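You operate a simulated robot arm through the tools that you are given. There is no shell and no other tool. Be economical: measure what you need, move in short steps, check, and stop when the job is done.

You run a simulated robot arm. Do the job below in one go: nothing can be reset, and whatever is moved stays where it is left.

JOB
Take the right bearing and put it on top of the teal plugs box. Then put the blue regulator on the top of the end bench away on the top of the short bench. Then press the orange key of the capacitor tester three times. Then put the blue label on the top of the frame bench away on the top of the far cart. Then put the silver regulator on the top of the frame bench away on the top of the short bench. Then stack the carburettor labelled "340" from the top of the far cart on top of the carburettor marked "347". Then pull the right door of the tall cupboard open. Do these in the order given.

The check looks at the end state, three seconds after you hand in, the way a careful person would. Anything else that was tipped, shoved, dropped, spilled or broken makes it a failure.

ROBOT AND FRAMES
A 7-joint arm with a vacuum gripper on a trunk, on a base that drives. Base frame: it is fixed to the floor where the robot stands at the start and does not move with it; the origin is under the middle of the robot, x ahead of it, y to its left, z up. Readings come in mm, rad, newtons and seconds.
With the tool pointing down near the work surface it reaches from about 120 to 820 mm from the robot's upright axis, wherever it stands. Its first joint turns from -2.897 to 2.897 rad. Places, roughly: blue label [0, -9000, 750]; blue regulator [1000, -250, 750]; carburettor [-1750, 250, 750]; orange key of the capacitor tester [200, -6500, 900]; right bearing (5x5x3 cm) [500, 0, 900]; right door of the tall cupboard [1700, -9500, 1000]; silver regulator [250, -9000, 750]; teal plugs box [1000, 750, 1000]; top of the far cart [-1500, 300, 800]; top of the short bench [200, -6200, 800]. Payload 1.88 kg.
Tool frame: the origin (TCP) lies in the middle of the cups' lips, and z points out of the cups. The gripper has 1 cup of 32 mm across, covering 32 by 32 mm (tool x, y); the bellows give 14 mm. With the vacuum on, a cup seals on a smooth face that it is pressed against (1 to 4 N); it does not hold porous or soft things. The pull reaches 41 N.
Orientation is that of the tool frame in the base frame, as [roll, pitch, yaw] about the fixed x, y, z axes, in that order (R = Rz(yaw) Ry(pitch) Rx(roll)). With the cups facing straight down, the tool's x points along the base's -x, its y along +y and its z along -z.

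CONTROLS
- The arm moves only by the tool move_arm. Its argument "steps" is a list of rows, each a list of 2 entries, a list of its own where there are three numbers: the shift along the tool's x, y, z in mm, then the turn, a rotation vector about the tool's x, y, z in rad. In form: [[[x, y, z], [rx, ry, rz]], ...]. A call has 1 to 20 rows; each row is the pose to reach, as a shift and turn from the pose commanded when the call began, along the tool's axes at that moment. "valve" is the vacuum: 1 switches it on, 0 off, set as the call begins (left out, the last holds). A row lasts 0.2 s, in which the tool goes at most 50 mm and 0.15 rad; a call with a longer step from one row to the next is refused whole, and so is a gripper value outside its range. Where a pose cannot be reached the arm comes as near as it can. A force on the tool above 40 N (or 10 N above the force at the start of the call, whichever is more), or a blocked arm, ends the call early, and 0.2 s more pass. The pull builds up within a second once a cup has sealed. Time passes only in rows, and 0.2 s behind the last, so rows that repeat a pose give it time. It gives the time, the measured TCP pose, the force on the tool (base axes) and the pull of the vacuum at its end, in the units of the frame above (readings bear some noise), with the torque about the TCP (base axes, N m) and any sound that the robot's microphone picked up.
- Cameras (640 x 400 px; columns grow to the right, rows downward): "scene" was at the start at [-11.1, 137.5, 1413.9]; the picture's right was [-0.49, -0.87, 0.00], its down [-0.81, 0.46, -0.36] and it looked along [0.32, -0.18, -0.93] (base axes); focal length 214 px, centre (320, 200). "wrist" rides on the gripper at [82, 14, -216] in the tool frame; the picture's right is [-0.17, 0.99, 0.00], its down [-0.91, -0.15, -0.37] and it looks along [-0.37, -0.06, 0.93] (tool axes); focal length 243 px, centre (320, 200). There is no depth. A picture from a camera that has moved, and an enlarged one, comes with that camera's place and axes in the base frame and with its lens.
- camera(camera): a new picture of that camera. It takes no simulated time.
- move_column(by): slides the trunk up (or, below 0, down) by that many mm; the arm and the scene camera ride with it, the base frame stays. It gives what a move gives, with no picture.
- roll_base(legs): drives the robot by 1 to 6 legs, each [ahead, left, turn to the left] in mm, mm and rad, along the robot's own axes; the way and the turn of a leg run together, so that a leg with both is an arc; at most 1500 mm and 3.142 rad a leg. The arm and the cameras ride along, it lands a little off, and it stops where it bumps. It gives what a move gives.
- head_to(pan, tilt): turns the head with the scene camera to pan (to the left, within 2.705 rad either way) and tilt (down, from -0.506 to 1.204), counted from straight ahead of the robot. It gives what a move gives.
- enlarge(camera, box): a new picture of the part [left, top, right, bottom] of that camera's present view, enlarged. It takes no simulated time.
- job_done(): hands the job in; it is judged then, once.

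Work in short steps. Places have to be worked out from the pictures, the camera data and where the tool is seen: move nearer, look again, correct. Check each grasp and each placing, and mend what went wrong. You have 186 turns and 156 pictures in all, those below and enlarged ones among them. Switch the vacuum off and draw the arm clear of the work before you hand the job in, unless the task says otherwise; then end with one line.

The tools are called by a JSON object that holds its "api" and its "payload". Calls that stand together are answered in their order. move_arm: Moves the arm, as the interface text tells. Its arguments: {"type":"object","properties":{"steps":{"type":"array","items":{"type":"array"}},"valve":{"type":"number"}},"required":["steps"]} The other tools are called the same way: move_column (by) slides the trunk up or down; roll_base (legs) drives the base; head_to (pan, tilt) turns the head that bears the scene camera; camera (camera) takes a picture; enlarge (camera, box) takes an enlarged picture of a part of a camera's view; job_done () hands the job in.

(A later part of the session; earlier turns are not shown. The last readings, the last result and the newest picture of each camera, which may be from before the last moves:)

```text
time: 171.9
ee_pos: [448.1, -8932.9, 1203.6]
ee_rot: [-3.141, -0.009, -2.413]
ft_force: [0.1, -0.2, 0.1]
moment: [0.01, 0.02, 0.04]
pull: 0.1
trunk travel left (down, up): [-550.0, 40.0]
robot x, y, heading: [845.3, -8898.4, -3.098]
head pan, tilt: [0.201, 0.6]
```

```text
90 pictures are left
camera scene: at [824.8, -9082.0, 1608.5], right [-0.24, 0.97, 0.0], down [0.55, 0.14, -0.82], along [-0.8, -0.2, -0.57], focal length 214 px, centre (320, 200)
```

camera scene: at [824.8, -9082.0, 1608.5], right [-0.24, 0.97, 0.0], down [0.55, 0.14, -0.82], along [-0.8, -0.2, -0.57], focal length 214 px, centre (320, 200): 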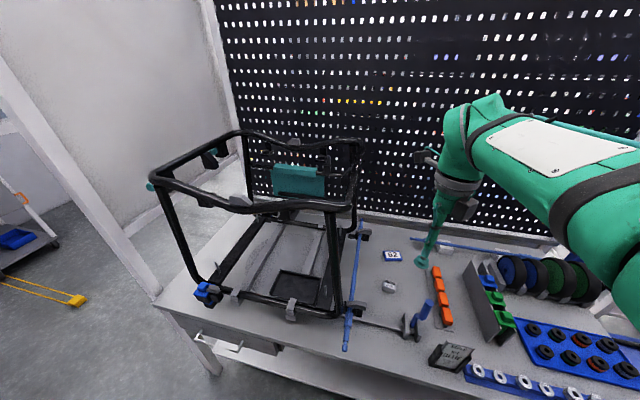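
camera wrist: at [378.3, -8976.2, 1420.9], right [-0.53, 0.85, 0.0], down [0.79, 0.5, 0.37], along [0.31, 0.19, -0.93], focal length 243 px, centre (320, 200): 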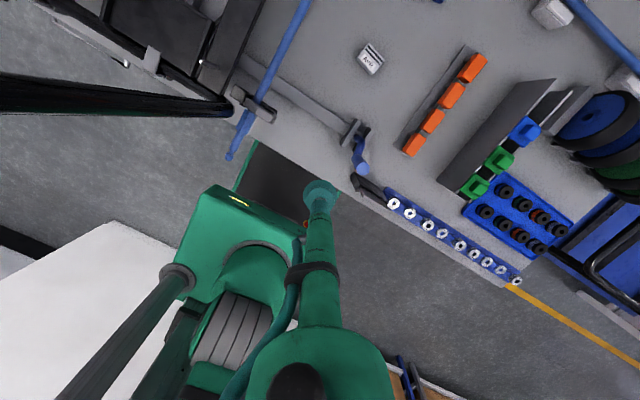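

I move the arm over toward the label at height, then down for a close look.

{"api": "move_arm", "payload": {"steps": [[[28, 29, 0], [0, 0, 0]], [[57, 59, 0], [0, 0, 0]], [[86, 88, 0], [0, 0, 0]], [[115, 118, 0], [0, 0, 0]], [[143, 147, 0], [0, 0, 0]], [[172, 177, 0], [0, 0, 0]], [[200, 206, 0], [0, 0, 0]], [[229, 235, 0], [0, 0, 0]], [[229, 235, 45], [0, 0, 0]], [[229, 235, 90], [0, 0, 0]], [[229, 235, 135], [0, 0, 0]], [[229, 235, 180], [0, 0, 0]]]}}

{"api": "camera", "payload": {"camera": "wrist"}}

{"api": "enlarge", "payload": {"camera": "scene", "box": [340, 220, 460, 300]}}

```text
time: 174.5
ee_pos: [120.2, -8912.2, 1027.2]
ee_rot: [3.14, -0.012, -2.412]
ft_force: [-0.5, 0.0, -0.5]
moment: [0.0, 0.03, 0.02]
pull: 0.1
trunk travel left (down, up): [-550.0, 40.0]
robot x, y, heading: [843.3, -8898.7, -3.099]
head pan, tilt: [0.201, 0.6]
```

```text
89 pictures are left
camera wrist: at [49.1, -8954.7, 1243.7], right [-0.53, 0.85, 0.0], down [0.79, 0.5, 0.37], along [0.31, 0.19, -0.93], focal length 243 px, centre (320, 200)
```

wrist: 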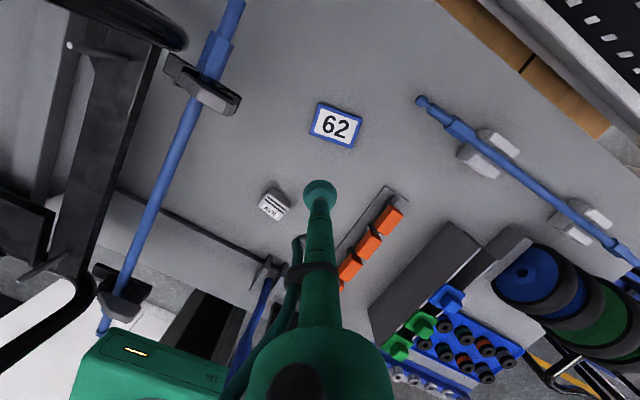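

```text
5.00 times, centred on (400, 260) of scene
camera zoom: at [825.0, -9081.9, 1608.6], right [-0.24, 0.97, 0.0], down [0.55, 0.14, -0.83], along [-0.8, -0.2, -0.56], focal length 1072 px, centre (-80, -100)
```

zoom: 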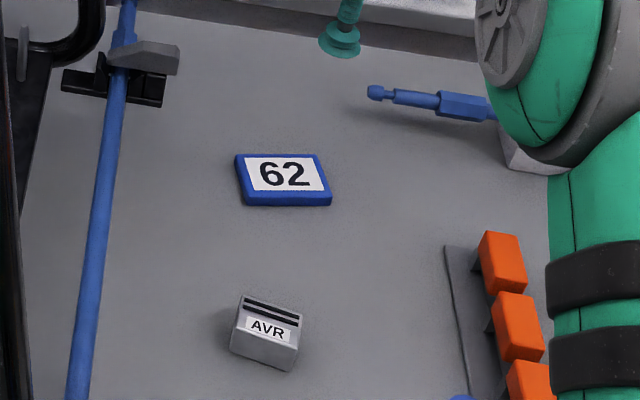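

Label top at about (62,-8915,~810). I move over it and down to ~835, then look.

{"api": "move_arm", "payload": {"steps": [[[22, 18, 20], [0, 0, 0]], [[45, 36.4, 45], [0, 0, 0]], [[45, 36.4, 90], [0, 0, 0]], [[45, 36.4, 135], [0, 0, 0]], [[45, 36.4, 170], [0, 0, 0]], [[45, 36.4, 190], [0, 0, 0]], [[45, 36.4, 192], [0, 0, 0]]]}}

{"api": "enlarge", "payload": {"camera": "wrist", "box": [240, 120, 400, 220]}}

{"api": "enlarge", "payload": {"camera": "scene", "box": [340, 220, 460, 300]}}

```text
time: 176.1
ee_pos: [60.1, -8917.1, 834.8]
ee_rot: [3.141, -0.007, -2.411]
ft_force: [-0.4, -0.4, 1.0]
moment: [0.02, 0.01, 0.0]
pull: 0.1
trunk travel left (down, up): [-550.0, 40.0]
robot x, y, heading: [843.7, -8901.2, -3.101]
head pan, tilt: [0.201, 0.6]
```

```text
4.00 times, centred on (320, 170) of wrist
camera zoom: at [-10.2, -8959.0, 1050.6], right [-0.53, 0.85, 0.0], down [0.79, 0.5, 0.37], along [0.31, 0.19, -0.93], focal length 970 px, centre (320, 320)
```

zoom: 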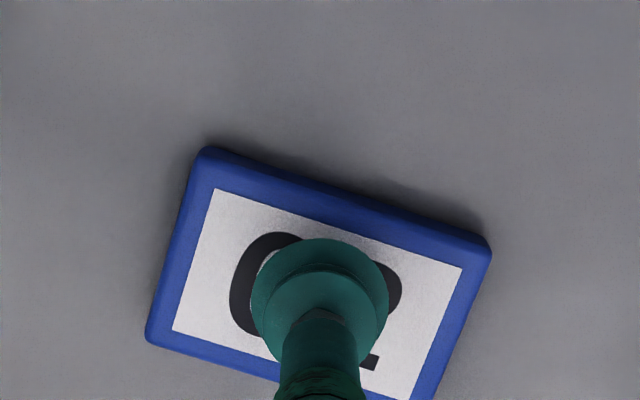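

```text
5.00 times, centred on (400, 260) of scene
camera zoom: at [824.8, -9081.9, 1608.5], right [-0.24, 0.97, 0.0], down [0.55, 0.14, -0.83], along [-0.8, -0.2, -0.56], focal length 1072 px, centre (-80, -100)
```

zoom: 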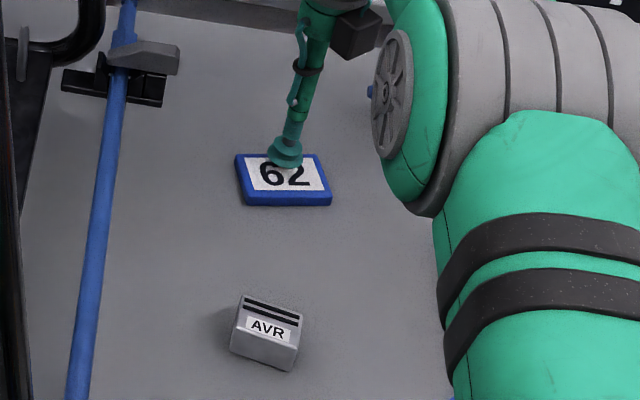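

Nearly centred; shift 5 mm inward and go down with vacuum.

{"api": "move_arm", "payload": {"steps": [[[-5, 0, 8], [0, 0, 0]], [[-5, 0, 14], [0, 0, 0]], [[-5, 0, 18], [0, 0, 0]], [[-5, 0, 21], [0, 0, 0]], [[-5, 0, 24], [0, 0, 0]], [[-5, 0, 24], [0, 0, 0]]], "valve": 1}}

```text
time: 177.5
ee_pos: [63.8, -8914.1, 813.0]
ee_rot: [3.138, -0.012, -2.413]
ft_force: [1.1, -2.0, 15.7]
moment: [0.09, -0.22, -0.04]
pull: 41.0
trunk travel left (down, up): [-550.0, 40.0]
robot x, y, heading: [844.3, -8898.7, -3.1]
head pan, tilt: [0.201, 0.6]
```

Sealed. I lift gently to ~1200 mm.

{"api": "move_arm", "payload": {"steps": [[[0, 0, -5], [0, 0, 0]], [[0, 0, -15], [0, 0, 0]], [[0, 0, -35], [0, 0, 0]], [[0, 0, -65], [0, 0, 0]], [[0, 0, -98], [0, 0, 0]], [[0, 0, -131], [0, 0, 0]], [[0, 0, -164], [0, 0, 0]], [[0, 0, -197], [0, 0, 0]], [[0, 0, -230], [0, 0, 0]], [[0, 0, -263], [0, 0, 0]], [[0, 0, -296], [0, 0, 0]], [[0, 0, -329], [0, 0, 0]], [[0, 0, -355], [0, 0, 0]], [[0, 0, -373], [0, 0, 0]], [[0, 0, -382], [0, 0, 0]]]}}

{"api": "move_arm", "payload": {"steps": [[[-6, -6, 0], [0, 0, 0]], [[-20, -20, 0], [0, 0, 0]], [[-40, -40, 0], [0, 0, 0]], [[-62, -62, 0], [0, 0, 0]], [[-84, -84, 0], [0, 0, 0]], [[-106, -106, 0], [0, 0, 0]], [[-128, -128, 0], [0, 0, 0]], [[-150, -150, 0], [0, 0, 0]], [[-172, -172, 0], [0, 0, 0]], [[-194, -194, 0], [0, 0, 0]], [[-216, -216, 0], [0, 0, 0]], [[-234, -234, 0], [0, 0, 0]], [[-246, -246, 0], [0, 0, 0]], [[-252, -252, 0], [0, 0, 0]]]}}

{"api": "camera", "payload": {"camera": "wrist"}}

```text
time: 180.7
ee_pos: [85.0, -8918.0, 1164.8]
ee_rot: [-3.142, -0.009, -2.411]
ft_force: [-0.4, 0.4, -0.9]
moment: [-0.02, 0.01, -0.04]
pull: 40.0
out of reach, approached as far as the arm can: row 12, 13, 14, 15
trunk travel left (down, up): [-550.0, 40.0]
robot x, y, heading: [845.1, -8899.4, -3.098]
head pan, tilt: [0.201, 0.6]
```

```text
time: 183.7
ee_pos: [442.3, -8935.2, 1161.8]
ee_rot: [-3.14, -0.011, -2.411]
ft_force: [0.4, 0.6, -0.5]
moment: [-0.01, -0.04, 0.0]
pull: 40.4
trunk travel left (down, up): [-550.0, 40.0]
robot x, y, heading: [847.3, -8899.5, -3.098]
head pan, tilt: [0.201, 0.6]
```

```text
85 pictures are left
camera wrist: at [372.4, -8978.6, 1378.3], right [-0.53, 0.85, 0.0], down [0.79, 0.5, 0.37], along [0.31, 0.2, -0.93], focal length 243 px, centre (320, 200)
```

wrist: 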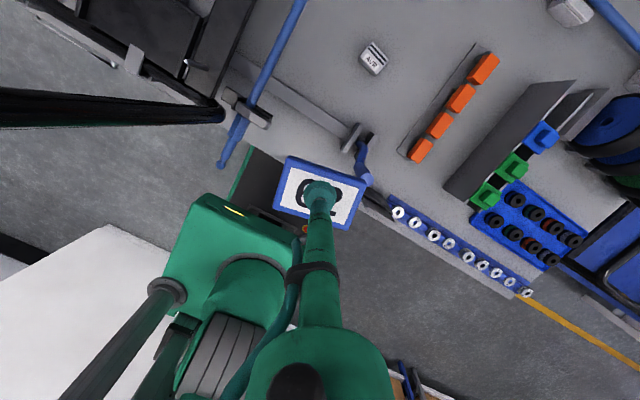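

Label held. I back out, straighten the heading to -x and strafe right (+y) along the aisle.

{"api": "roll_base", "payload": {"legs": [[-270, 0, -0.043], [0, -1500, 0], [0, -1500, 0]]}}

```text
time: 199.8
ee_pos: [688.2, -5895.2, 1162.4]
ee_rot: [3.141, -0.006, -2.444]
ft_force: [0.9, -0.3, 0.2]
moment: [-0.01, 0.0, 0.03]
pull: 41.0
trunk travel left (down, up): [-550.0, 40.0]
robot x, y, heading: [1087.1, -5871.7, -3.133]
head pan, tilt: [0.201, 0.6]
```

{"api": "roll_base", "payload": {"legs": [[0, -1500, 0], [0, -1500, 0], [0, -120, 0]]}}

{"api": "head_to", "payload": {"pan": 0.0, "tilt": 0.4}}

{"api": "camera", "payload": {"camera": "scene"}}

```text
time: 215.0
ee_pos: [666.4, -2775.6, 1162.2]
ee_rot: [-3.141, -0.009, -2.466]
ft_force: [0.0, -0.5, -0.2]
moment: [-0.03, 0.0, -0.03]
pull: 40.7
trunk travel left (down, up): [-550.0, 40.0]
robot x, y, heading: [1067.3, -2759.0, 3.131]
head pan, tilt: [0.201, 0.6]
```

```text
time: 215.8
ee_pos: [666.0, -2776.1, 1161.7]
ee_rot: [3.142, -0.009, -2.469]
ft_force: [0.4, -0.6, -0.8]
moment: [0.01, 0.01, 0.02]
pull: 40.7
trunk travel left (down, up): [-550.0, 40.0]
robot x, y, heading: [1065.7, -2760.6, 3.128]
head pan, tilt: [0.0, 0.4]
```

```text
84 pictures are left
camera scene: at [1034.7, -2925.5, 1626.7], right [0.01, 1.0, 0.0], down [0.39, 0.0, -0.92], along [-0.92, 0.01, -0.39], focal length 214 px, centre (320, 200)
```

scene: 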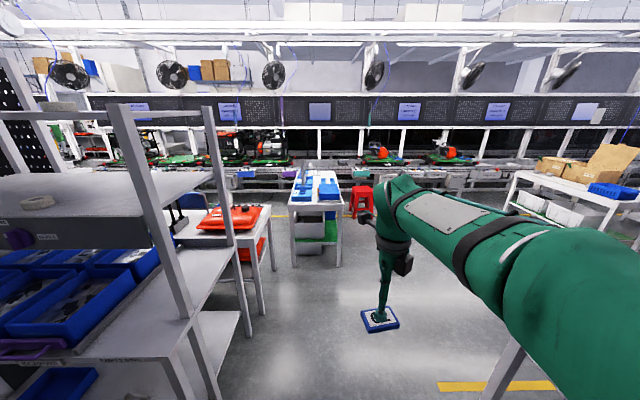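

The way is open: ahead 1300, then strafe right about 2900 toward the far cart.

{"api": "roll_base", "payload": {"legs": [[1300, 0, 0.01], [0, -1450, 0], [0, -1400, 0]]}}

{"api": "camera", "payload": {"camera": "scene"}}

```text
time: 235.6
ee_pos: [-571.5, 110.7, 1160.7]
ee_rot: [3.141, -0.008, -2.465]
ft_force: [0.2, 1.1, -0.2]
moment: [-0.03, -0.01, -0.01]
pull: 40.5
trunk travel left (down, up): [-550.0, 40.0]
robot x, y, heading: [-172.8, 122.3, 3.129]
head pan, tilt: [0.0, 0.4]
```

```text
83 pictures are left
camera scene: at [-203.6, -37.5, 1626.7], right [0.01, 1.0, 0.0], down [0.39, 0.0, -0.92], along [-0.92, 0.01, -0.39], focal length 214 px, centre (320, 200)
```

scene: 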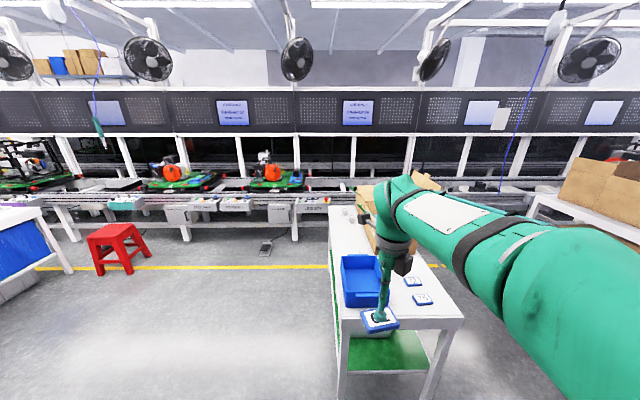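

I enlarge the far cart.

{"api": "enlarge", "payload": {"camera": "scene", "box": [310, 170, 470, 340]}}

{"api": "camera", "payload": {"camera": "wrist"}}

```text
2.35 times, centred on (390, 255) of scene
camera zoom: at [-203.6, -37.5, 1626.7], right [0.01, 1.0, 0.0], down [0.39, 0.0, -0.92], along [-0.92, 0.01, -0.39], focal length 505 px, centre (155, 71)
```

zoom: 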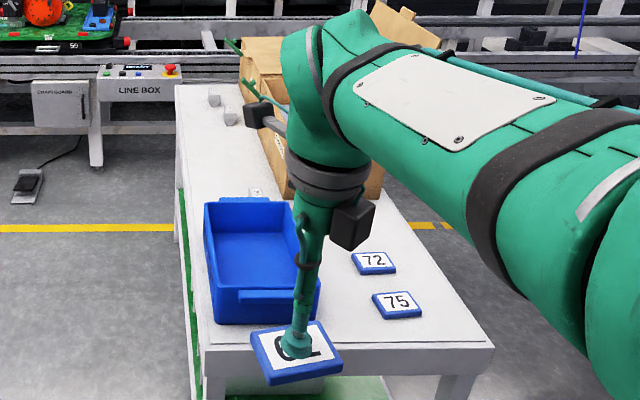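

```text
81 pictures are left
camera wrist: at [-644.5, 71.9, 1378.3], right [-0.49, 0.87, 0.0], down [0.81, 0.46, 0.37], along [0.32, 0.18, -0.93], focal length 243 px, centre (320, 200)
```

wrist: 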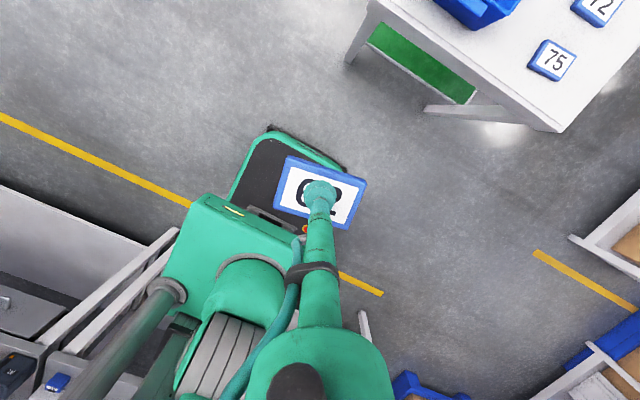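

The cart top (z≈800) spans x -860..-2010, y 80..590, with labels 72 and 75. I'll put 62 behind label 72, around (-1190,450). Drive closer.

{"api": "roll_base", "payload": {"legs": [[0, -200, 0], [330, 0, 0]]}}

{"api": "camera", "payload": {"camera": "wrist"}}

{"api": "camera", "payload": {"camera": "scene"}}

```text
time: 239.0
ee_pos: [-897.4, 308.8, 1162.3]
ee_rot: [3.141, -0.009, -2.459]
ft_force: [-0.7, -0.3, -0.8]
moment: [0.01, -0.03, 0.02]
pull: 40.7
trunk travel left (down, up): [-550.0, 40.0]
robot x, y, heading: [-494.6, 326.1, 3.136]
head pan, tilt: [0.0, 0.4]
```

```text
80 pictures are left
camera wrist: at [-969.6, 270.0, 1378.2], right [-0.49, 0.87, 0.0], down [0.81, 0.46, 0.37], along [0.32, 0.18, -0.93], focal length 243 px, centre (320, 200)
```

wrist: 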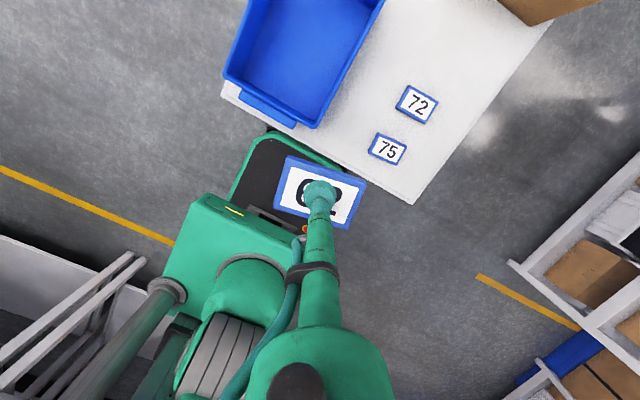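

```text
79 pictures are left
camera scene: at [-528.2, 162.6, 1626.7], right [0.01, 1.0, 0.0], down [0.39, 0.0, -0.92], along [-0.92, 0.01, -0.39], focal length 214 px, centre (320, 200)
```

scene: 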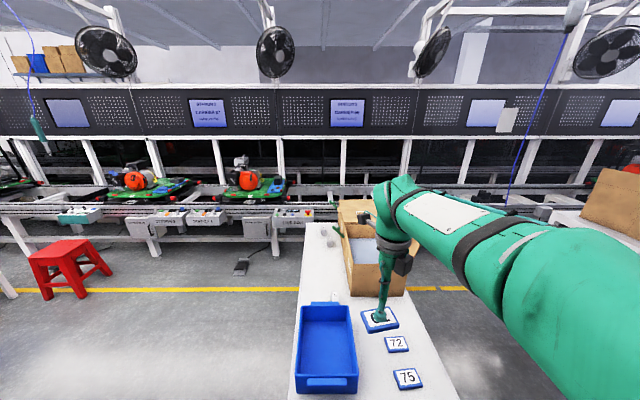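

I carry it over (-1185,450) slowly, then lower to ~860.

{"api": "move_arm", "payload": {"steps": [[[3, 7, 0], [0, 0, 0]], [[10, 22, 0], [0, 0, 0]], [[21, 45, 0], [0, 0, 0]], [[33, 72, 0], [0, 0, 0]], [[46, 99, 0], [0, 0, 0]], [[58, 126, 0], [0, 0, 0]], [[71, 153, 0], [0, 0, 0]], [[83, 180, 0], [0, 0, 0]], [[96, 207, 0], [0, 0, 0]], [[108, 234, 0], [0, 0, 0]], [[120, 259, 0], [0, 0, 0]], [[129, 279, 0], [0, 0, 0]], [[134, 290, 0], [0, 0, 0]]]}}

{"api": "move_arm", "payload": {"steps": [[[0, 0, 10], [0, 0, 0]], [[0, 0, 30], [0, 0, 0]], [[0, 0, 60], [0, 0, 0]], [[0, 0, 93], [0, 0, 0]], [[0, 0, 126], [0, 0, 0]], [[0, 0, 159], [0, 0, 0]], [[0, 0, 192], [0, 0, 0]], [[0, 0, 225], [0, 0, 0]], [[0, 0, 258], [0, 0, 0]], [[0, 0, 285], [0, 0, 0]], [[0, 0, 300], [0, 0, 0]]]}}

{"api": "camera", "payload": {"camera": "wrist"}}

{"api": "enlarge", "payload": {"camera": "scene", "box": [310, 220, 470, 400]}}

```text
time: 241.8
ee_pos: [-1186.4, 449.9, 1163.8]
ee_rot: [3.141, -0.01, -2.459]
ft_force: [0.3, 0.3, -1.2]
moment: [-0.01, -0.02, 0.0]
pull: 40.7
trunk travel left (down, up): [-550.0, 40.0]
robot x, y, heading: [-499.6, 322.7, 3.141]
head pan, tilt: [0.0, 0.4]
```

```text
time: 244.2
ee_pos: [-1188.4, 449.1, 862.0]
ee_rot: [3.141, -0.009, -2.457]
ft_force: [-0.3, 0.3, 0.0]
moment: [0.02, 0.0, 0.01]
pull: 40.6
trunk travel left (down, up): [-550.0, 40.0]
robot x, y, heading: [-497.1, 325.2, 3.138]
head pan, tilt: [0.0, 0.4]
```

```text
78 pictures are left
camera wrist: at [-1259.5, 410.5, 1078.9], right [-0.49, 0.87, 0.0], down [0.81, 0.46, 0.37], along [0.32, 0.18, -0.93], focal length 243 px, centre (320, 200)
```

wrist: 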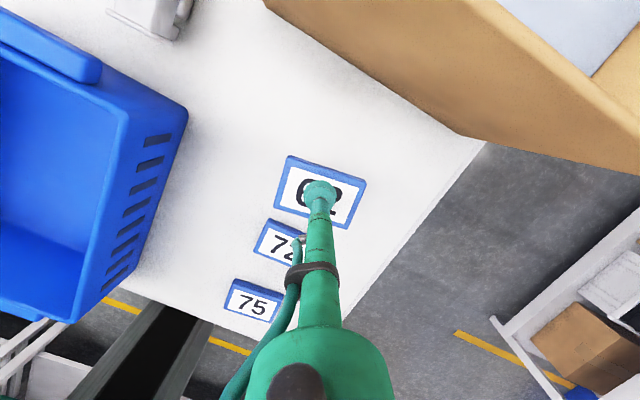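

```text
2.22 times, centred on (390, 310) of scene
camera zoom: at [-528.2, 162.6, 1626.8], right [0.01, 1.0, 0.0], down [0.39, 0.0, -0.92], along [-0.92, 0.01, -0.39], focal length 477 px, centre (164, -44)
```

zoom: 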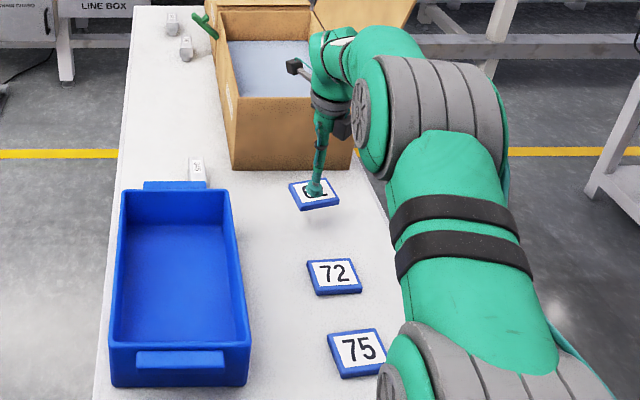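

Clear spot. I lower to contact.

{"api": "move_arm", "payload": {"steps": [[[0, 0, 15], [0, 0, 0]], [[0, 0, 30], [0, 0, 0]], [[0, 0, 38], [0, 0, 0]], [[0, 0, 42], [0, 0, 0]], [[0, 0, 45], [0, 0, 0]], [[0, 0, 48], [0, 0, 0]], [[0, 0, 48], [0, 0, 0]]]}}

```text
time: 245.8
ee_pos: [-1187.1, 446.9, 813.5]
ee_rot: [3.141, -0.009, -2.46]
ft_force: [0.0, 0.9, -0.2]
moment: [0.02, -0.02, -0.01]
pull: 40.3
trunk travel left (down, up): [-550.0, 40.0]
robot x, y, heading: [-498.2, 325.7, 3.139]
head pan, tilt: [0.0, 0.4]
```

No contact yet at 813; continue in 3 mm steps.

{"api": "move_arm", "payload": {"steps": [[[0, 0, 3], [0, 0, 0]], [[0, 0, 6], [0, 0, 0]], [[0, 0, 9], [0, 0, 0]], [[0, 0, 12], [0, 0, 0]]]}}

```text
time: 246.8
ee_pos: [-1187.6, 447.2, 802.9]
ee_rot: [3.141, -0.009, -2.46]
ft_force: [0.4, 0.6, -0.3]
moment: [0.02, 0.04, -0.01]
pull: 40.4
trunk travel left (down, up): [-550.0, 40.0]
robot x, y, heading: [-492.8, 326.0, 3.138]
head pan, tilt: [0.0, 0.4]
```

{"api": "move_arm", "payload": {"steps": [[[0, 0, 3], [0, 0, 0]], [[0, 0, 6], [0, 0, 0]], [[0, 0, 9], [0, 0, 0]], [[0, 0, 12], [0, 0, 0]], [[0, 0, 15], [0, 0, 0]]]}}

{"api": "enlarge", "payload": {"camera": "scene", "box": [360, 280, 440, 340]}}

```text
time: 248.0
ee_pos: [-1189.3, 448.2, 792.4]
ee_rot: [3.137, -0.014, -2.462]
ft_force: [5.6, -2.6, 28.9]
moment: [0.06, -0.3, -0.09]
pull: 40.7
trunk travel left (down, up): [-550.0, 40.0]
robot x, y, heading: [-494.1, 325.8, 3.134]
head pan, tilt: [0.0, 0.4]
```

```text
6.67 times, centred on (400, 310) of scene
camera zoom: at [-525.2, 161.9, 1627.2], right [0.01, 1.0, 0.0], down [0.39, 0.0, -0.92], along [-0.92, 0.01, -0.39], focal length 1430 px, centre (-213, -533)
```

zoom: 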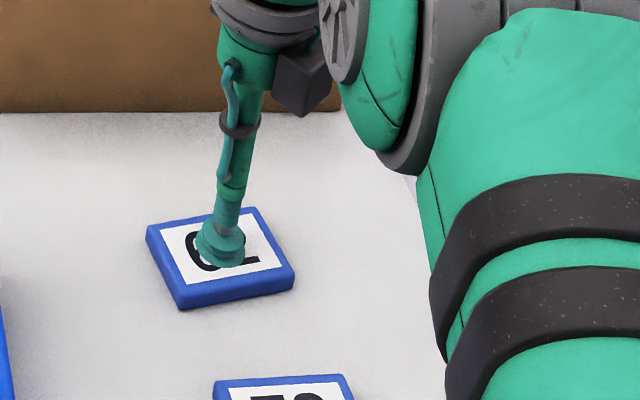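

Contact at 792 (cart top ≈780). Ease up 2 mm, release and lift high.

{"api": "move_arm", "payload": {"steps": [[[0, 0, -2], [0, 0, 0]], [[0, 0, -2], [0, 0, 0]], [[0, 0, -2], [0, 0, 0]], [[0, 0, -2], [0, 0, 0]], [[0, 0, -2], [0, 0, 0]], [[0, 0, -8], [0, 0, 0]], [[0, 0, -30], [0, 0, 0]], [[0, 0, -75], [0, 0, 0]], [[0, 0, -120], [0, 0, 0]], [[0, 0, -165], [0, 0, 0]], [[0, 0, -210], [0, 0, 0]], [[0, 0, -255], [0, 0, 0]], [[0, 0, -300], [0, 0, 0]], [[0, 0, -345], [0, 0, 0]]], "valve": 0}}

{"api": "camera", "payload": {"camera": "wrist"}}

```text
time: 251.0
ee_pos: [-1184.7, 450.0, 1133.1]
ee_rot: [-3.14, -0.006, -2.46]
ft_force: [-0.4, 0.2, -0.9]
moment: [-0.05, -0.02, 0.0]
pull: 0.0
trunk travel left (down, up): [-550.0, 40.0]
robot x, y, heading: [-496.2, 322.9, 3.137]
head pan, tilt: [0.0, 0.4]
```

```text
75 pictures are left
camera wrist: at [-1257.5, 411.0, 1349.4], right [-0.49, 0.87, 0.0], down [0.81, 0.46, 0.37], along [0.32, 0.18, -0.93], focal length 243 px, centre (320, 200)
```

wrist: 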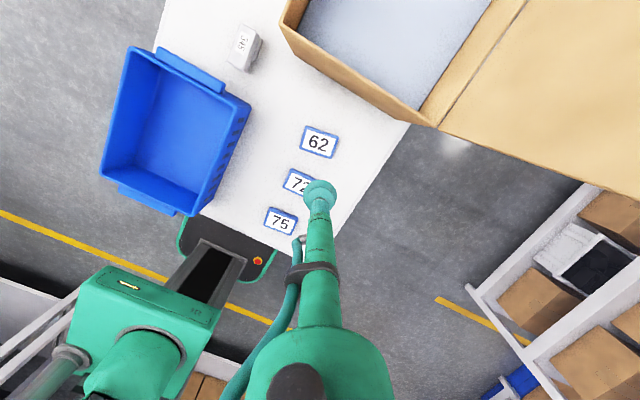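

Label 62 lies well. I retract the arm and head back to the frame bench.

{"api": "move_arm", "payload": {"steps": [[[-19, -41, 0], [0, 0, 0]], [[-38, -82, 0], [0, 0, 0]], [[-57, -123, 0], [0, 0, 0]], [[-76, -164, 0], [0, 0, 0]], [[-95, -205, -10], [0, 0, 0]], [[-114, -246, -20], [0, 0, 0]], [[-133, -287, -30], [0, 0, 0]]]}}

{"api": "roll_base", "payload": {"legs": [[-320, 0, 0], [0, 1500, 0], [0, 1500, 0], [0, 90, 0]]}}

```text
time: 252.6
ee_pos: [-898.2, 309.2, 1162.6]
ee_rot: [-3.141, -0.009, -2.459]
ft_force: [0.0, -0.4, 0.3]
moment: [-0.03, -0.04, 0.01]
pull: 0.0
trunk travel left (down, up): [-550.0, 40.0]
robot x, y, heading: [-492.7, 322.6, 3.14]
head pan, tilt: [0.0, 0.4]
```

```text
time: 269.4
ee_pos: [-566.2, -2767.6, 1161.4]
ee_rot: [-3.14, -0.01, -2.462]
ft_force: [0.9, 0.3, -0.9]
moment: [-0.02, 0.02, 0.01]
pull: 0.1
trunk travel left (down, up): [-550.0, 40.0]
robot x, y, heading: [-163.4, -2755.9, 3.14]
head pan, tilt: [0.0, 0.4]
```

{"api": "roll_base", "payload": {"legs": [[-1240, 0, 0], [0, 1500, 0], [0, 1500, 0]]}}

```text
time: 289.8
ee_pos: [635.5, -5826.7, 1162.4]
ee_rot: [-3.141, -0.009, -2.436]
ft_force: [0.7, -0.2, -0.3]
moment: [0.01, 0.01, 0.0]
pull: 0.0
trunk travel left (down, up): [-550.0, 40.0]
robot x, y, heading: [1040.0, -5801.6, -3.122]
head pan, tilt: [0.0, 0.4]
```

At (1040,-5802), as planned. I strafe the remaining 3090 mm to the frame bench.

{"api": "roll_base", "payload": {"legs": [[0, 1500, 0], [0, 1500, 0], [0, 90, 0]]}}

```text
time: 304.9
ee_pos: [666.4, -8904.5, 1162.2]
ee_rot: [3.141, -0.008, -2.447]
ft_force: [-0.2, -0.3, 0.3]
moment: [0.02, -0.01, 0.03]
pull: 0.1
trunk travel left (down, up): [-550.0, 40.0]
robot x, y, heading: [1068.8, -8888.0, -3.134]
head pan, tilt: [0.0, 0.4]
```

I drive ahead 210 mm and view the silver regulator.

{"api": "roll_base", "payload": {"legs": [[210, 0, 0]]}}

{"api": "head_to", "payload": {"pan": 0.2, "tilt": 0.6}}

{"api": "camera", "payload": {"camera": "wrist"}}

{"api": "enlarge", "payload": {"camera": "scene", "box": [320, 220, 460, 320]}}

```text
time: 306.5
ee_pos: [456.1, -8908.3, 1161.5]
ee_rot: [-3.141, -0.008, -2.442]
ft_force: [0.2, -0.3, -0.3]
moment: [-0.01, -0.05, 0.02]
pull: 0.0
trunk travel left (down, up): [-550.0, 40.0]
robot x, y, heading: [863.5, -8885.9, -3.132]
head pan, tilt: [0.0, 0.4]
```

```text
time: 307.2
ee_pos: [454.6, -8908.3, 1162.7]
ee_rot: [3.141, -0.008, -2.443]
ft_force: [0.0, -0.6, -0.5]
moment: [-0.01, 0.0, -0.04]
pull: 0.0
trunk travel left (down, up): [-550.0, 40.0]
robot x, y, heading: [860.2, -8883.6, -3.131]
head pan, tilt: [0.201, 0.6]
```

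```text
74 pictures are left
camera wrist: at [384.9, -8947.9, 1378.3], right [-0.51, 0.86, 0.0], down [0.8, 0.47, 0.37], along [0.32, 0.18, -0.93], focal length 243 px, centre (320, 200)
```

wrist: 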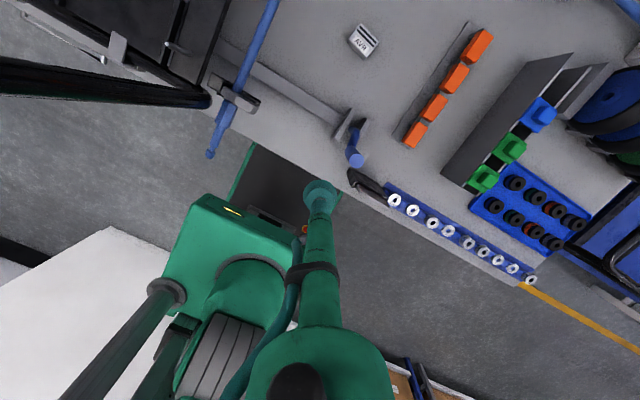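

```text
4.00 times, centred on (390, 270) of scene
camera zoom: at [836.3, -9066.5, 1608.6], right [-0.21, 0.98, 0.0], down [0.55, 0.12, -0.83], along [-0.81, -0.17, -0.56], focal length 858 px, centre (40, -80)
```

zoom: 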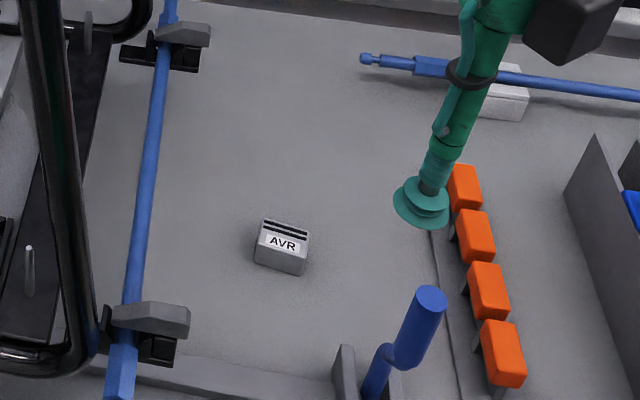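

Regulator near (253,-8935). I move above it at height, then descend to ~960.

{"api": "move_arm", "payload": {"steps": [[[39, 25, 0], [0, 0, 0]], [[78, 50, 0], [0, 0, 0]], [[118, 75, 0], [0, 0, 0]], [[157, 100, 0], [0, 0, 0]], [[157, 100, 48], [0, 0, 0]], [[157, 100, 96], [0, 0, 0]], [[157, 100, 144], [0, 0, 0]], [[157, 100, 192], [0, 0, 0]], [[157, 100, 205], [0, 0, 0]]]}}

{"api": "enlarge", "payload": {"camera": "wrist", "box": [240, 110, 400, 210]}}

{"api": "enlarge", "payload": {"camera": "scene", "box": [340, 240, 440, 310]}}

```text
time: 309.2
ee_pos: [271.2, -8933.2, 957.5]
ee_rot: [3.142, -0.008, -2.443]
ft_force: [0.2, 0.4, -0.3]
moment: [0.01, -0.04, 0.0]
pull: 0.0
trunk travel left (down, up): [-550.0, 40.0]
robot x, y, heading: [861.6, -8887.9, -3.129]
head pan, tilt: [0.201, 0.6]
```

```text
4.00 times, centred on (320, 160) of wrist
camera zoom: at [199.8, -8973.9, 1174.3], right [-0.51, 0.86, 0.0], down [0.8, 0.47, 0.37], along [0.32, 0.18, -0.93], focal length 970 px, centre (320, 360)
```

zoom: 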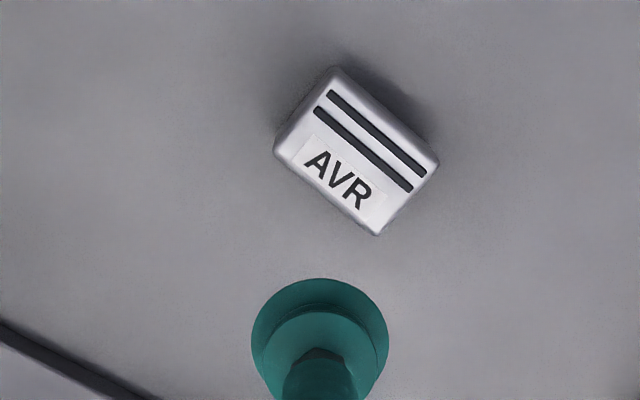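

```text
5.71 times, centred on (390, 275) of scene
camera zoom: at [836.0, -9066.6, 1608.5], right [-0.21, 0.98, 0.0], down [0.55, 0.12, -0.82], along [-0.81, -0.17, -0.57], focal length 1226 px, centre (-80, -229)
```

zoom: 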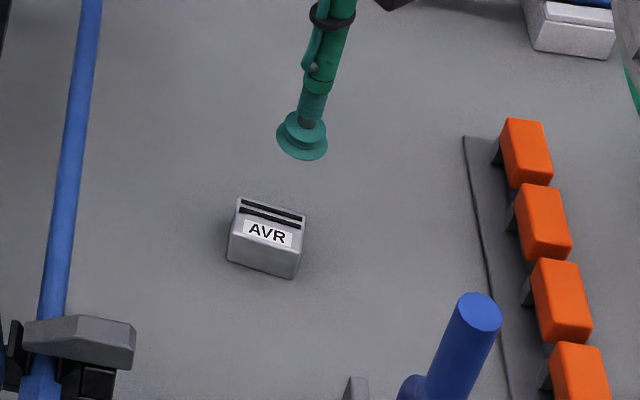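

Top at about (244,-8934,833). I go over it to 860 and check.

{"api": "move_arm", "payload": {"steps": [[[21, 16.6, 35], [0, 0, 0]], [[21, 16.6, 75], [0, 0, 0]], [[21, 16.6, 95], [0, 0, 0]], [[21, 16.6, 97], [0, 0, 0]]]}}

{"api": "enlarge", "payload": {"camera": "wrist", "box": [240, 120, 400, 220]}}

```text
time: 310.2
ee_pos: [242.3, -8933.6, 861.1]
ee_rot: [-3.141, -0.012, -2.443]
ft_force: [-0.1, -0.1, 0.0]
moment: [-0.04, 0.0, -0.02]
pull: 0.2
trunk travel left (down, up): [-550.0, 40.0]
robot x, y, heading: [861.3, -8887.1, -3.133]
head pan, tilt: [0.201, 0.6]
```

```text
4.00 times, centred on (320, 170) of wrist
camera zoom: at [171.3, -8974.7, 1076.6], right [-0.51, 0.86, 0.0], down [0.8, 0.47, 0.37], along [0.32, 0.18, -0.93], focal length 970 px, centre (320, 320)
```

zoom: 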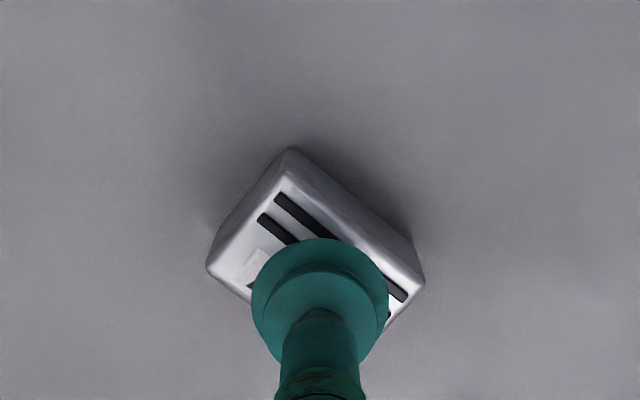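

Centred. I press down with vacuum on.

{"api": "move_arm", "payload": {"steps": [[[0, 0, 14], [0, 0, 0]], [[0, 0, 22], [0, 0, 0]], [[0, 0, 26], [0, 0, 0]], [[0, 0, 29], [0, 0, 0]], [[0, 0, 31], [0, 0, 0]], [[0, 0, 31], [0, 0, 0]]], "valve": 1}}

```text
time: 311.6
ee_pos: [242.8, -8935.7, 832.3]
ee_rot: [3.139, -0.013, -2.444]
ft_force: [2.7, -1.1, 21.4]
moment: [0.06, -0.23, -0.04]
pull: 40.7
trunk travel left (down, up): [-550.0, 40.0]
robot x, y, heading: [862.2, -8883.7, -3.132]
head pan, tilt: [0.201, 0.6]
```

Sealed. Lift slowly to about 1130.

{"api": "move_arm", "payload": {"steps": [[[0, 0, -4], [0, 0, 0]], [[0, 0, -12], [0, 0, 0]], [[0, 0, -24], [0, 0, 0]], [[0, 0, -40], [0, 0, 0]], [[0, 0, -60], [0, 0, 0]], [[0, 0, -82], [0, 0, 0]], [[0, 0, -105], [0, 0, 0]], [[0, 0, -128], [0, 0, 0]], [[0, 0, -151], [0, 0, 0]], [[0, 0, -174], [0, 0, 0]], [[0, 0, -197], [0, 0, 0]], [[0, 0, -220], [0, 0, 0]], [[0, 0, -243], [0, 0, 0]], [[0, 0, -265], [0, 0, 0]], [[0, 0, -282], [0, 0, 0]], [[0, 0, -293], [0, 0, 0]], [[0, 0, -299], [0, 0, 0]], [[0, 0, -300], [0, 0, 0]]]}}

{"api": "move_arm", "payload": {"steps": [[[-3, -2, 0], [0, 0, 0]], [[-10, -6, 0], [0, 0, 0]], [[-22, -14, 0], [0, 0, 0]], [[-38, -24, 0], [0, 0, 0]], [[-55, -35, 0], [0, 0, 0]], [[-72, -46, 0], [0, 0, 0]], [[-89, -57, 0], [0, 0, 0]], [[-106, -68, 0], [0, 0, 0]], [[-123, -79, 0], [0, 0, 0]], [[-138, -90, 0], [0, 0, 0]], [[-149, -97, 0], [0, 0, 0]], [[-155, -101, 0], [0, 0, 0]]]}}

{"api": "camera", "payload": {"camera": "wrist"}}

```text
time: 315.4
ee_pos: [245.5, -8933.4, 1130.2]
ee_rot: [3.14, -0.009, -2.444]
ft_force: [0.2, -0.2, -0.1]
moment: [0.02, 0.02, 0.01]
pull: 40.9
trunk travel left (down, up): [-550.0, 40.0]
robot x, y, heading: [861.3, -8882.8, -3.128]
head pan, tilt: [0.201, 0.6]
```

```text
time: 318.1
ee_pos: [429.5, -8910.4, 1129.3]
ee_rot: [-3.14, -0.007, -2.444]
ft_force: [-0.4, -0.3, -1.5]
moment: [0.04, 0.01, 0.0]
pull: 40.7
trunk travel left (down, up): [-550.0, 40.0]
robot x, y, heading: [861.1, -8888.5, -3.13]
head pan, tilt: [0.201, 0.6]
```

```text
69 pictures are left
camera wrist: at [356.7, -8950.8, 1345.6], right [-0.51, 0.86, 0.0], down [0.8, 0.47, 0.37], along [0.32, 0.18, -0.93], focal length 243 px, centre (320, 200)
```

wrist: 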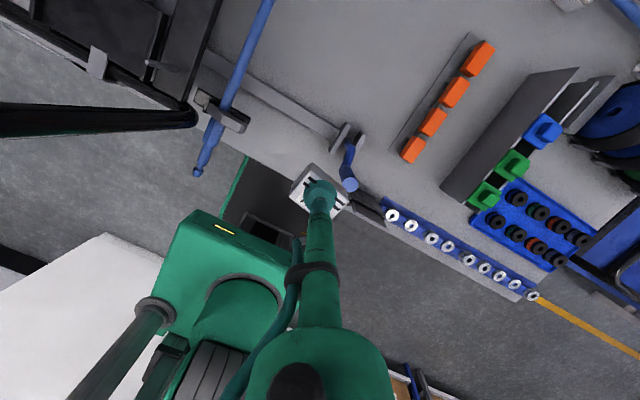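

Held. I back out and strafe right to the short bench.

{"api": "roll_base", "payload": {"legs": [[-230, 0, -0.01], [0, -1500, 0], [0, -1140, 0]]}}

```text
time: 332.2
ee_pos: [619.4, -6278.1, 1129.1]
ee_rot: [-3.141, -0.008, -2.437]
ft_force: [-0.8, -0.4, -0.6]
moment: [0.0, 0.0, 0.0]
pull: 40.8
trunk travel left (down, up): [-550.0, 40.0]
robot x, y, heading: [1047.9, -6251.3, -3.124]
head pan, tilt: [0.201, 0.6]
```

Still held. Ahead 310 mm to the short bench.

{"api": "roll_base", "payload": {"legs": [[310, 0, 0]]}}

{"api": "camera", "payload": {"camera": "wrist"}}

```text
time: 334.3
ee_pos: [305.2, -6282.0, 1129.3]
ee_rot: [-3.141, -0.009, -2.441]
ft_force: [-0.1, -0.5, -0.4]
moment: [0.0, 0.03, -0.01]
pull: 41.0
trunk travel left (down, up): [-550.0, 40.0]
robot x, y, heading: [736.2, -6252.7, -3.124]
head pan, tilt: [0.201, 0.6]
```

```text
68 pictures are left
camera wrist: at [233.3, -6322.8, 1345.4], right [-0.51, 0.86, 0.0], down [0.8, 0.48, 0.37], along [0.32, 0.19, -0.93], focal length 243 px, centre (320, 200)
```

wrist: 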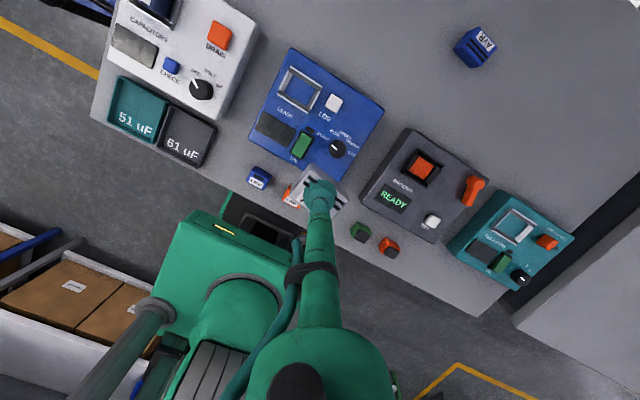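

I carry it over to (20,-6290), free bench space, at height.

{"api": "move_arm", "payload": {"steps": [[[4, 3, 0], [0, 0, 0]], [[14, 11, 0], [0, 0, 0]], [[29, 23, 0], [0, 0, 0]], [[48, 38, 0], [0, 0, 0]], [[68, 54, 0], [0, 0, 0]], [[88, 70, 0], [0, 0, 0]], [[108, 86, 0], [0, 0, 0]], [[128, 102, 0], [0, 0, 0]], [[148, 118, 0], [0, 0, 0]], [[168, 134, 0], [0, 0, 0]], [[187, 149, 0], [0, 0, 0]], [[204, 163, 0], [0, 0, 0]], [[216, 173, 0], [0, 0, 0]], [[223, 178, 0], [0, 0, 0]]]}}

{"api": "camera", "payload": {"camera": "wrist"}}

```text
time: 337.3
ee_pos: [18.6, -6290.5, 1130.8]
ee_rot: [-3.14, -0.008, -2.44]
ft_force: [0.1, 0.1, -1.9]
moment: [-0.01, 0.02, 0.01]
pull: 40.8
trunk travel left (down, up): [-550.0, 40.0]
robot x, y, heading: [737.2, -6257.1, -3.122]
head pan, tilt: [0.201, 0.6]
```

```text
67 pictures are left
camera wrist: at [-52.1, -6330.5, 1347.4], right [-0.51, 0.86, 0.0], down [0.8, 0.47, 0.37], along [0.32, 0.19, -0.93], focal length 243 px, centre (320, 200)
```

wrist: 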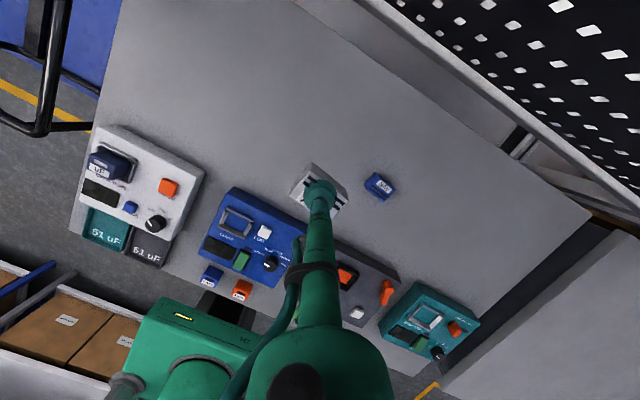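

Clear below. I lower to ~885, then in small steps to contact (~872).

{"api": "move_arm", "payload": {"steps": [[[0, 0, 10], [0, 0, 0]], [[0, 0, 30], [0, 0, 0]], [[0, 0, 58], [0, 0, 0]], [[0, 0, 88], [0, 0, 0]], [[0, 0, 118], [0, 0, 0]], [[0, 0, 148], [0, 0, 0]], [[0, 0, 178], [0, 0, 0]], [[0, 0, 205], [0, 0, 0]], [[0, 0, 226], [0, 0, 0]], [[0, 0, 240], [0, 0, 0]], [[0, 0, 248], [0, 0, 0]], [[0, 0, 252], [0, 0, 0]], [[0, 0, 255], [0, 0, 0]], [[0, 0, 258], [0, 0, 0]]]}}

```text
time: 340.3
ee_pos: [14.7, -6292.5, 877.8]
ee_rot: [3.137, -0.016, -2.44]
ft_force: [-1.4, -2.0, 30.2]
moment: [-0.02, -0.2, -0.07]
pull: 40.3
trunk travel left (down, up): [-550.0, 40.0]
robot x, y, heading: [742.1, -6256.3, -3.129]
head pan, tilt: [0.201, 0.6]
```

Contact. Ease up, release and lift.

{"api": "move_arm", "payload": {"steps": [[[0, 0, -3], [0, 0, 0]], [[0, 0, -3], [0, 0, 0]], [[0, 0, -3], [0, 0, 0]], [[0, 0, -3], [0, 0, 0]], [[0, 0, -4], [0, 0, 0]], [[0, 0, -9], [0, 0, 0]], [[0, 0, -25], [0, 0, 0]], [[0, 0, -65], [0, 0, 0]], [[0, 0, -110], [0, 0, 0]], [[0, 0, -155], [0, 0, 0]], [[0, 0, -200], [0, 0, 0]], [[0, 0, -245], [0, 0, 0]]], "valve": 0}}

{"api": "camera", "payload": {"camera": "wrist"}}

```text
time: 342.9
ee_pos: [20.1, -6290.3, 1119.6]
ee_rot: [-3.141, -0.007, -2.44]
ft_force: [0.8, 0.0, -0.2]
moment: [0.01, 0.0, 0.0]
pull: 0.2
trunk travel left (down, up): [-550.0, 40.0]
robot x, y, heading: [742.0, -6252.3, -3.127]
head pan, tilt: [0.201, 0.6]
```

```text
66 pictures are left
camera wrist: at [-50.4, -6331.1, 1335.8], right [-0.51, 0.86, 0.0], down [0.8, 0.47, 0.37], along [0.32, 0.19, -0.93], focal length 243 px, centre (320, 200)
```

wrist: 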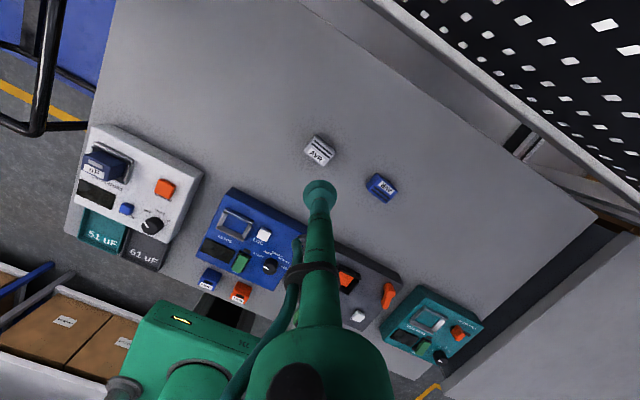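

Both regulators stand well. I retract the arm and drive out to the aisle, toward the far cart.

{"api": "move_arm", "payload": {"steps": [[[-32, -25, 0], [0, 0, 0]], [[-64, -51, 0], [0, 0, 0]], [[-96, -76, 0], [0, 0, 0]], [[-128, -102, 0], [0, 0, 0]], [[-160, -128, 0], [0, 0, 0]], [[-192, -153, 0], [0, 0, 0]], [[-223, -178, 0], [0, 0, 0]]]}}

{"api": "roll_base", "payload": {"legs": [[-320, 0, -0.012], [0, -1500, 0], [0, -1500, 0], [0, -490, 0]]}}

```text
time: 344.5
ee_pos: [306.3, -6280.3, 1117.8]
ee_rot: [3.142, -0.009, -2.441]
ft_force: [-0.5, 0.2, 0.2]
moment: [0.0, 0.01, 0.0]
pull: 0.0
trunk travel left (down, up): [-550.0, 40.0]
robot x, y, heading: [741.2, -6257.9, -3.125]
head pan, tilt: [0.201, 0.6]
```

```text
time: 363.5
ee_pos: [564.1, -2743.4, 1117.9]
ee_rot: [3.141, -0.009, -2.419]
ft_force: [0.6, -0.2, 0.7]
moment: [-0.02, 0.04, -0.02]
pull: 0.0
trunk travel left (down, up): [-550.0, 40.0]
robot x, y, heading: [994.1, -2706.3, -3.107]
head pan, tilt: [0.201, 0.6]
```

I drive ahead through the gap and strafe right to y≈-620.

{"api": "roll_base", "payload": {"legs": [[1180, 0, -0.035], [0, -1500, 0], [0, -560, 0]]}}

{"api": "head_to", "payload": {"pan": 0.0, "tilt": 0.5}}

{"api": "camera", "payload": {"camera": "scene"}}

```text
time: 379.2
ee_pos: [-619.2, -700.5, 1118.4]
ee_rot: [-3.141, -0.008, -2.451]
ft_force: [-0.5, -0.2, -0.5]
moment: [0.01, 0.01, 0.0]
pull: 0.0
trunk travel left (down, up): [-550.0, 40.0]
robot x, y, heading: [-184.4, -678.5, -3.138]
head pan, tilt: [0.201, 0.6]
```

```text
time: 380.0
ee_pos: [-618.2, -701.0, 1117.9]
ee_rot: [-3.141, -0.009, -2.449]
ft_force: [0.8, 0.5, -0.3]
moment: [-0.03, -0.02, -0.03]
pull: 0.1
trunk travel left (down, up): [-550.0, 40.0]
robot x, y, heading: [-190.7, -680.4, -3.139]
head pan, tilt: [0.0, 0.499]
```

```text
65 pictures are left
camera scene: at [-216.9, -843.4, 1617.6], right [0.0, 1.0, 0.0], down [0.48, 0.0, -0.88], along [-0.88, 0.0, -0.48], focal length 214 px, centre (320, 200)
```

scene: 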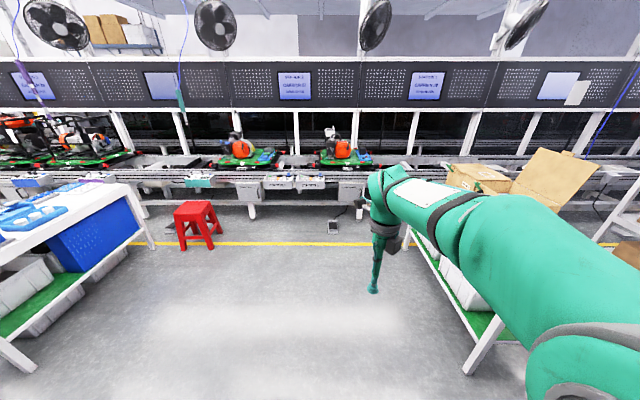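

Floor is clear. I drive ahead 1480 and turn right to face the cart's long side.

{"api": "roll_base", "payload": {"legs": [[1480, 0, 0], [0, 0, -1.574]]}}

{"api": "head_to", "payload": {"pan": -0.1, "tilt": 0.6}}

{"api": "camera", "payload": {"camera": "scene"}}

```text
time: 391.1
ee_pos: [-1661.6, -241.6, 1117.8]
ee_rot: [3.141, -0.011, 2.232]
ft_force: [0.7, -0.2, -0.6]
moment: [0.0, -0.02, 0.02]
pull: 0.0
trunk travel left (down, up): [-550.0, 40.0]
robot x, y, heading: [-1650.3, -671.6, 1.545]
head pan, tilt: [0.0, 0.499]
```

```text
time: 391.8
ee_pos: [-1662.4, -239.9, 1118.3]
ee_rot: [-3.142, -0.009, 2.231]
ft_force: [-0.6, 0.1, -0.8]
moment: [0.0, 0.02, 0.0]
pull: 0.0
trunk travel left (down, up): [-550.0, 40.0]
robot x, y, heading: [-1654.2, -672.1, 1.545]
head pan, tilt: [-0.099, 0.6]
```

```text
64 pictures are left
camera scene: at [-1808.1, -640.4, 1608.5], right [0.99, -0.13, 0.0], down [-0.07, -0.56, -0.83], along [0.1, 0.82, -0.56], focal length 214 px, centre (320, 200)
```

scene: 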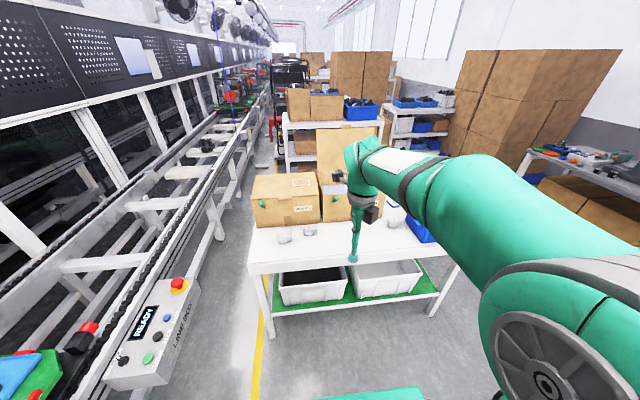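

{"api": "enlarge", "payload": {"camera": "scene", "box": [240, 180, 440, 290]}}

{"api": "camera", "payload": {"camera": "wrist"}}

```text
3.20 times, centred on (340, 235) of scene
camera zoom: at [-1808.1, -640.4, 1608.5], right [0.99, -0.13, 0.0], down [-0.07, -0.56, -0.83], along [0.1, 0.82, -0.56], focal length 686 px, centre (256, 88)
```

zoom: 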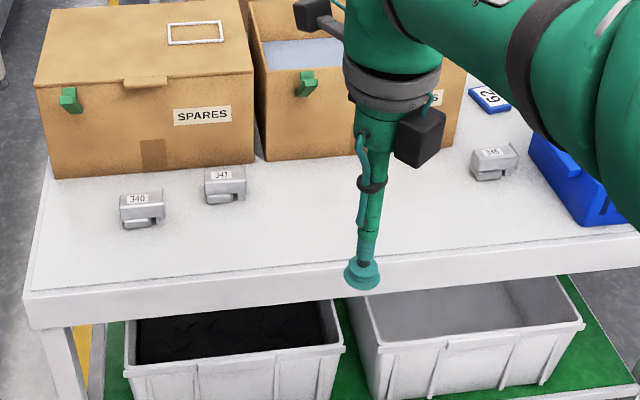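

```text
62 pictures are left
camera wrist: at [-1700.6, -168.1, 1334.1], right [0.88, 0.47, 0.0], down [0.44, -0.82, 0.37], along [0.17, -0.32, -0.93], focal length 243 px, centre (320, 200)
```

wrist: 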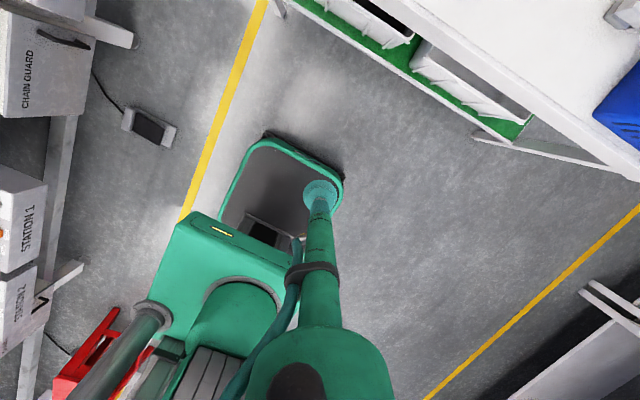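

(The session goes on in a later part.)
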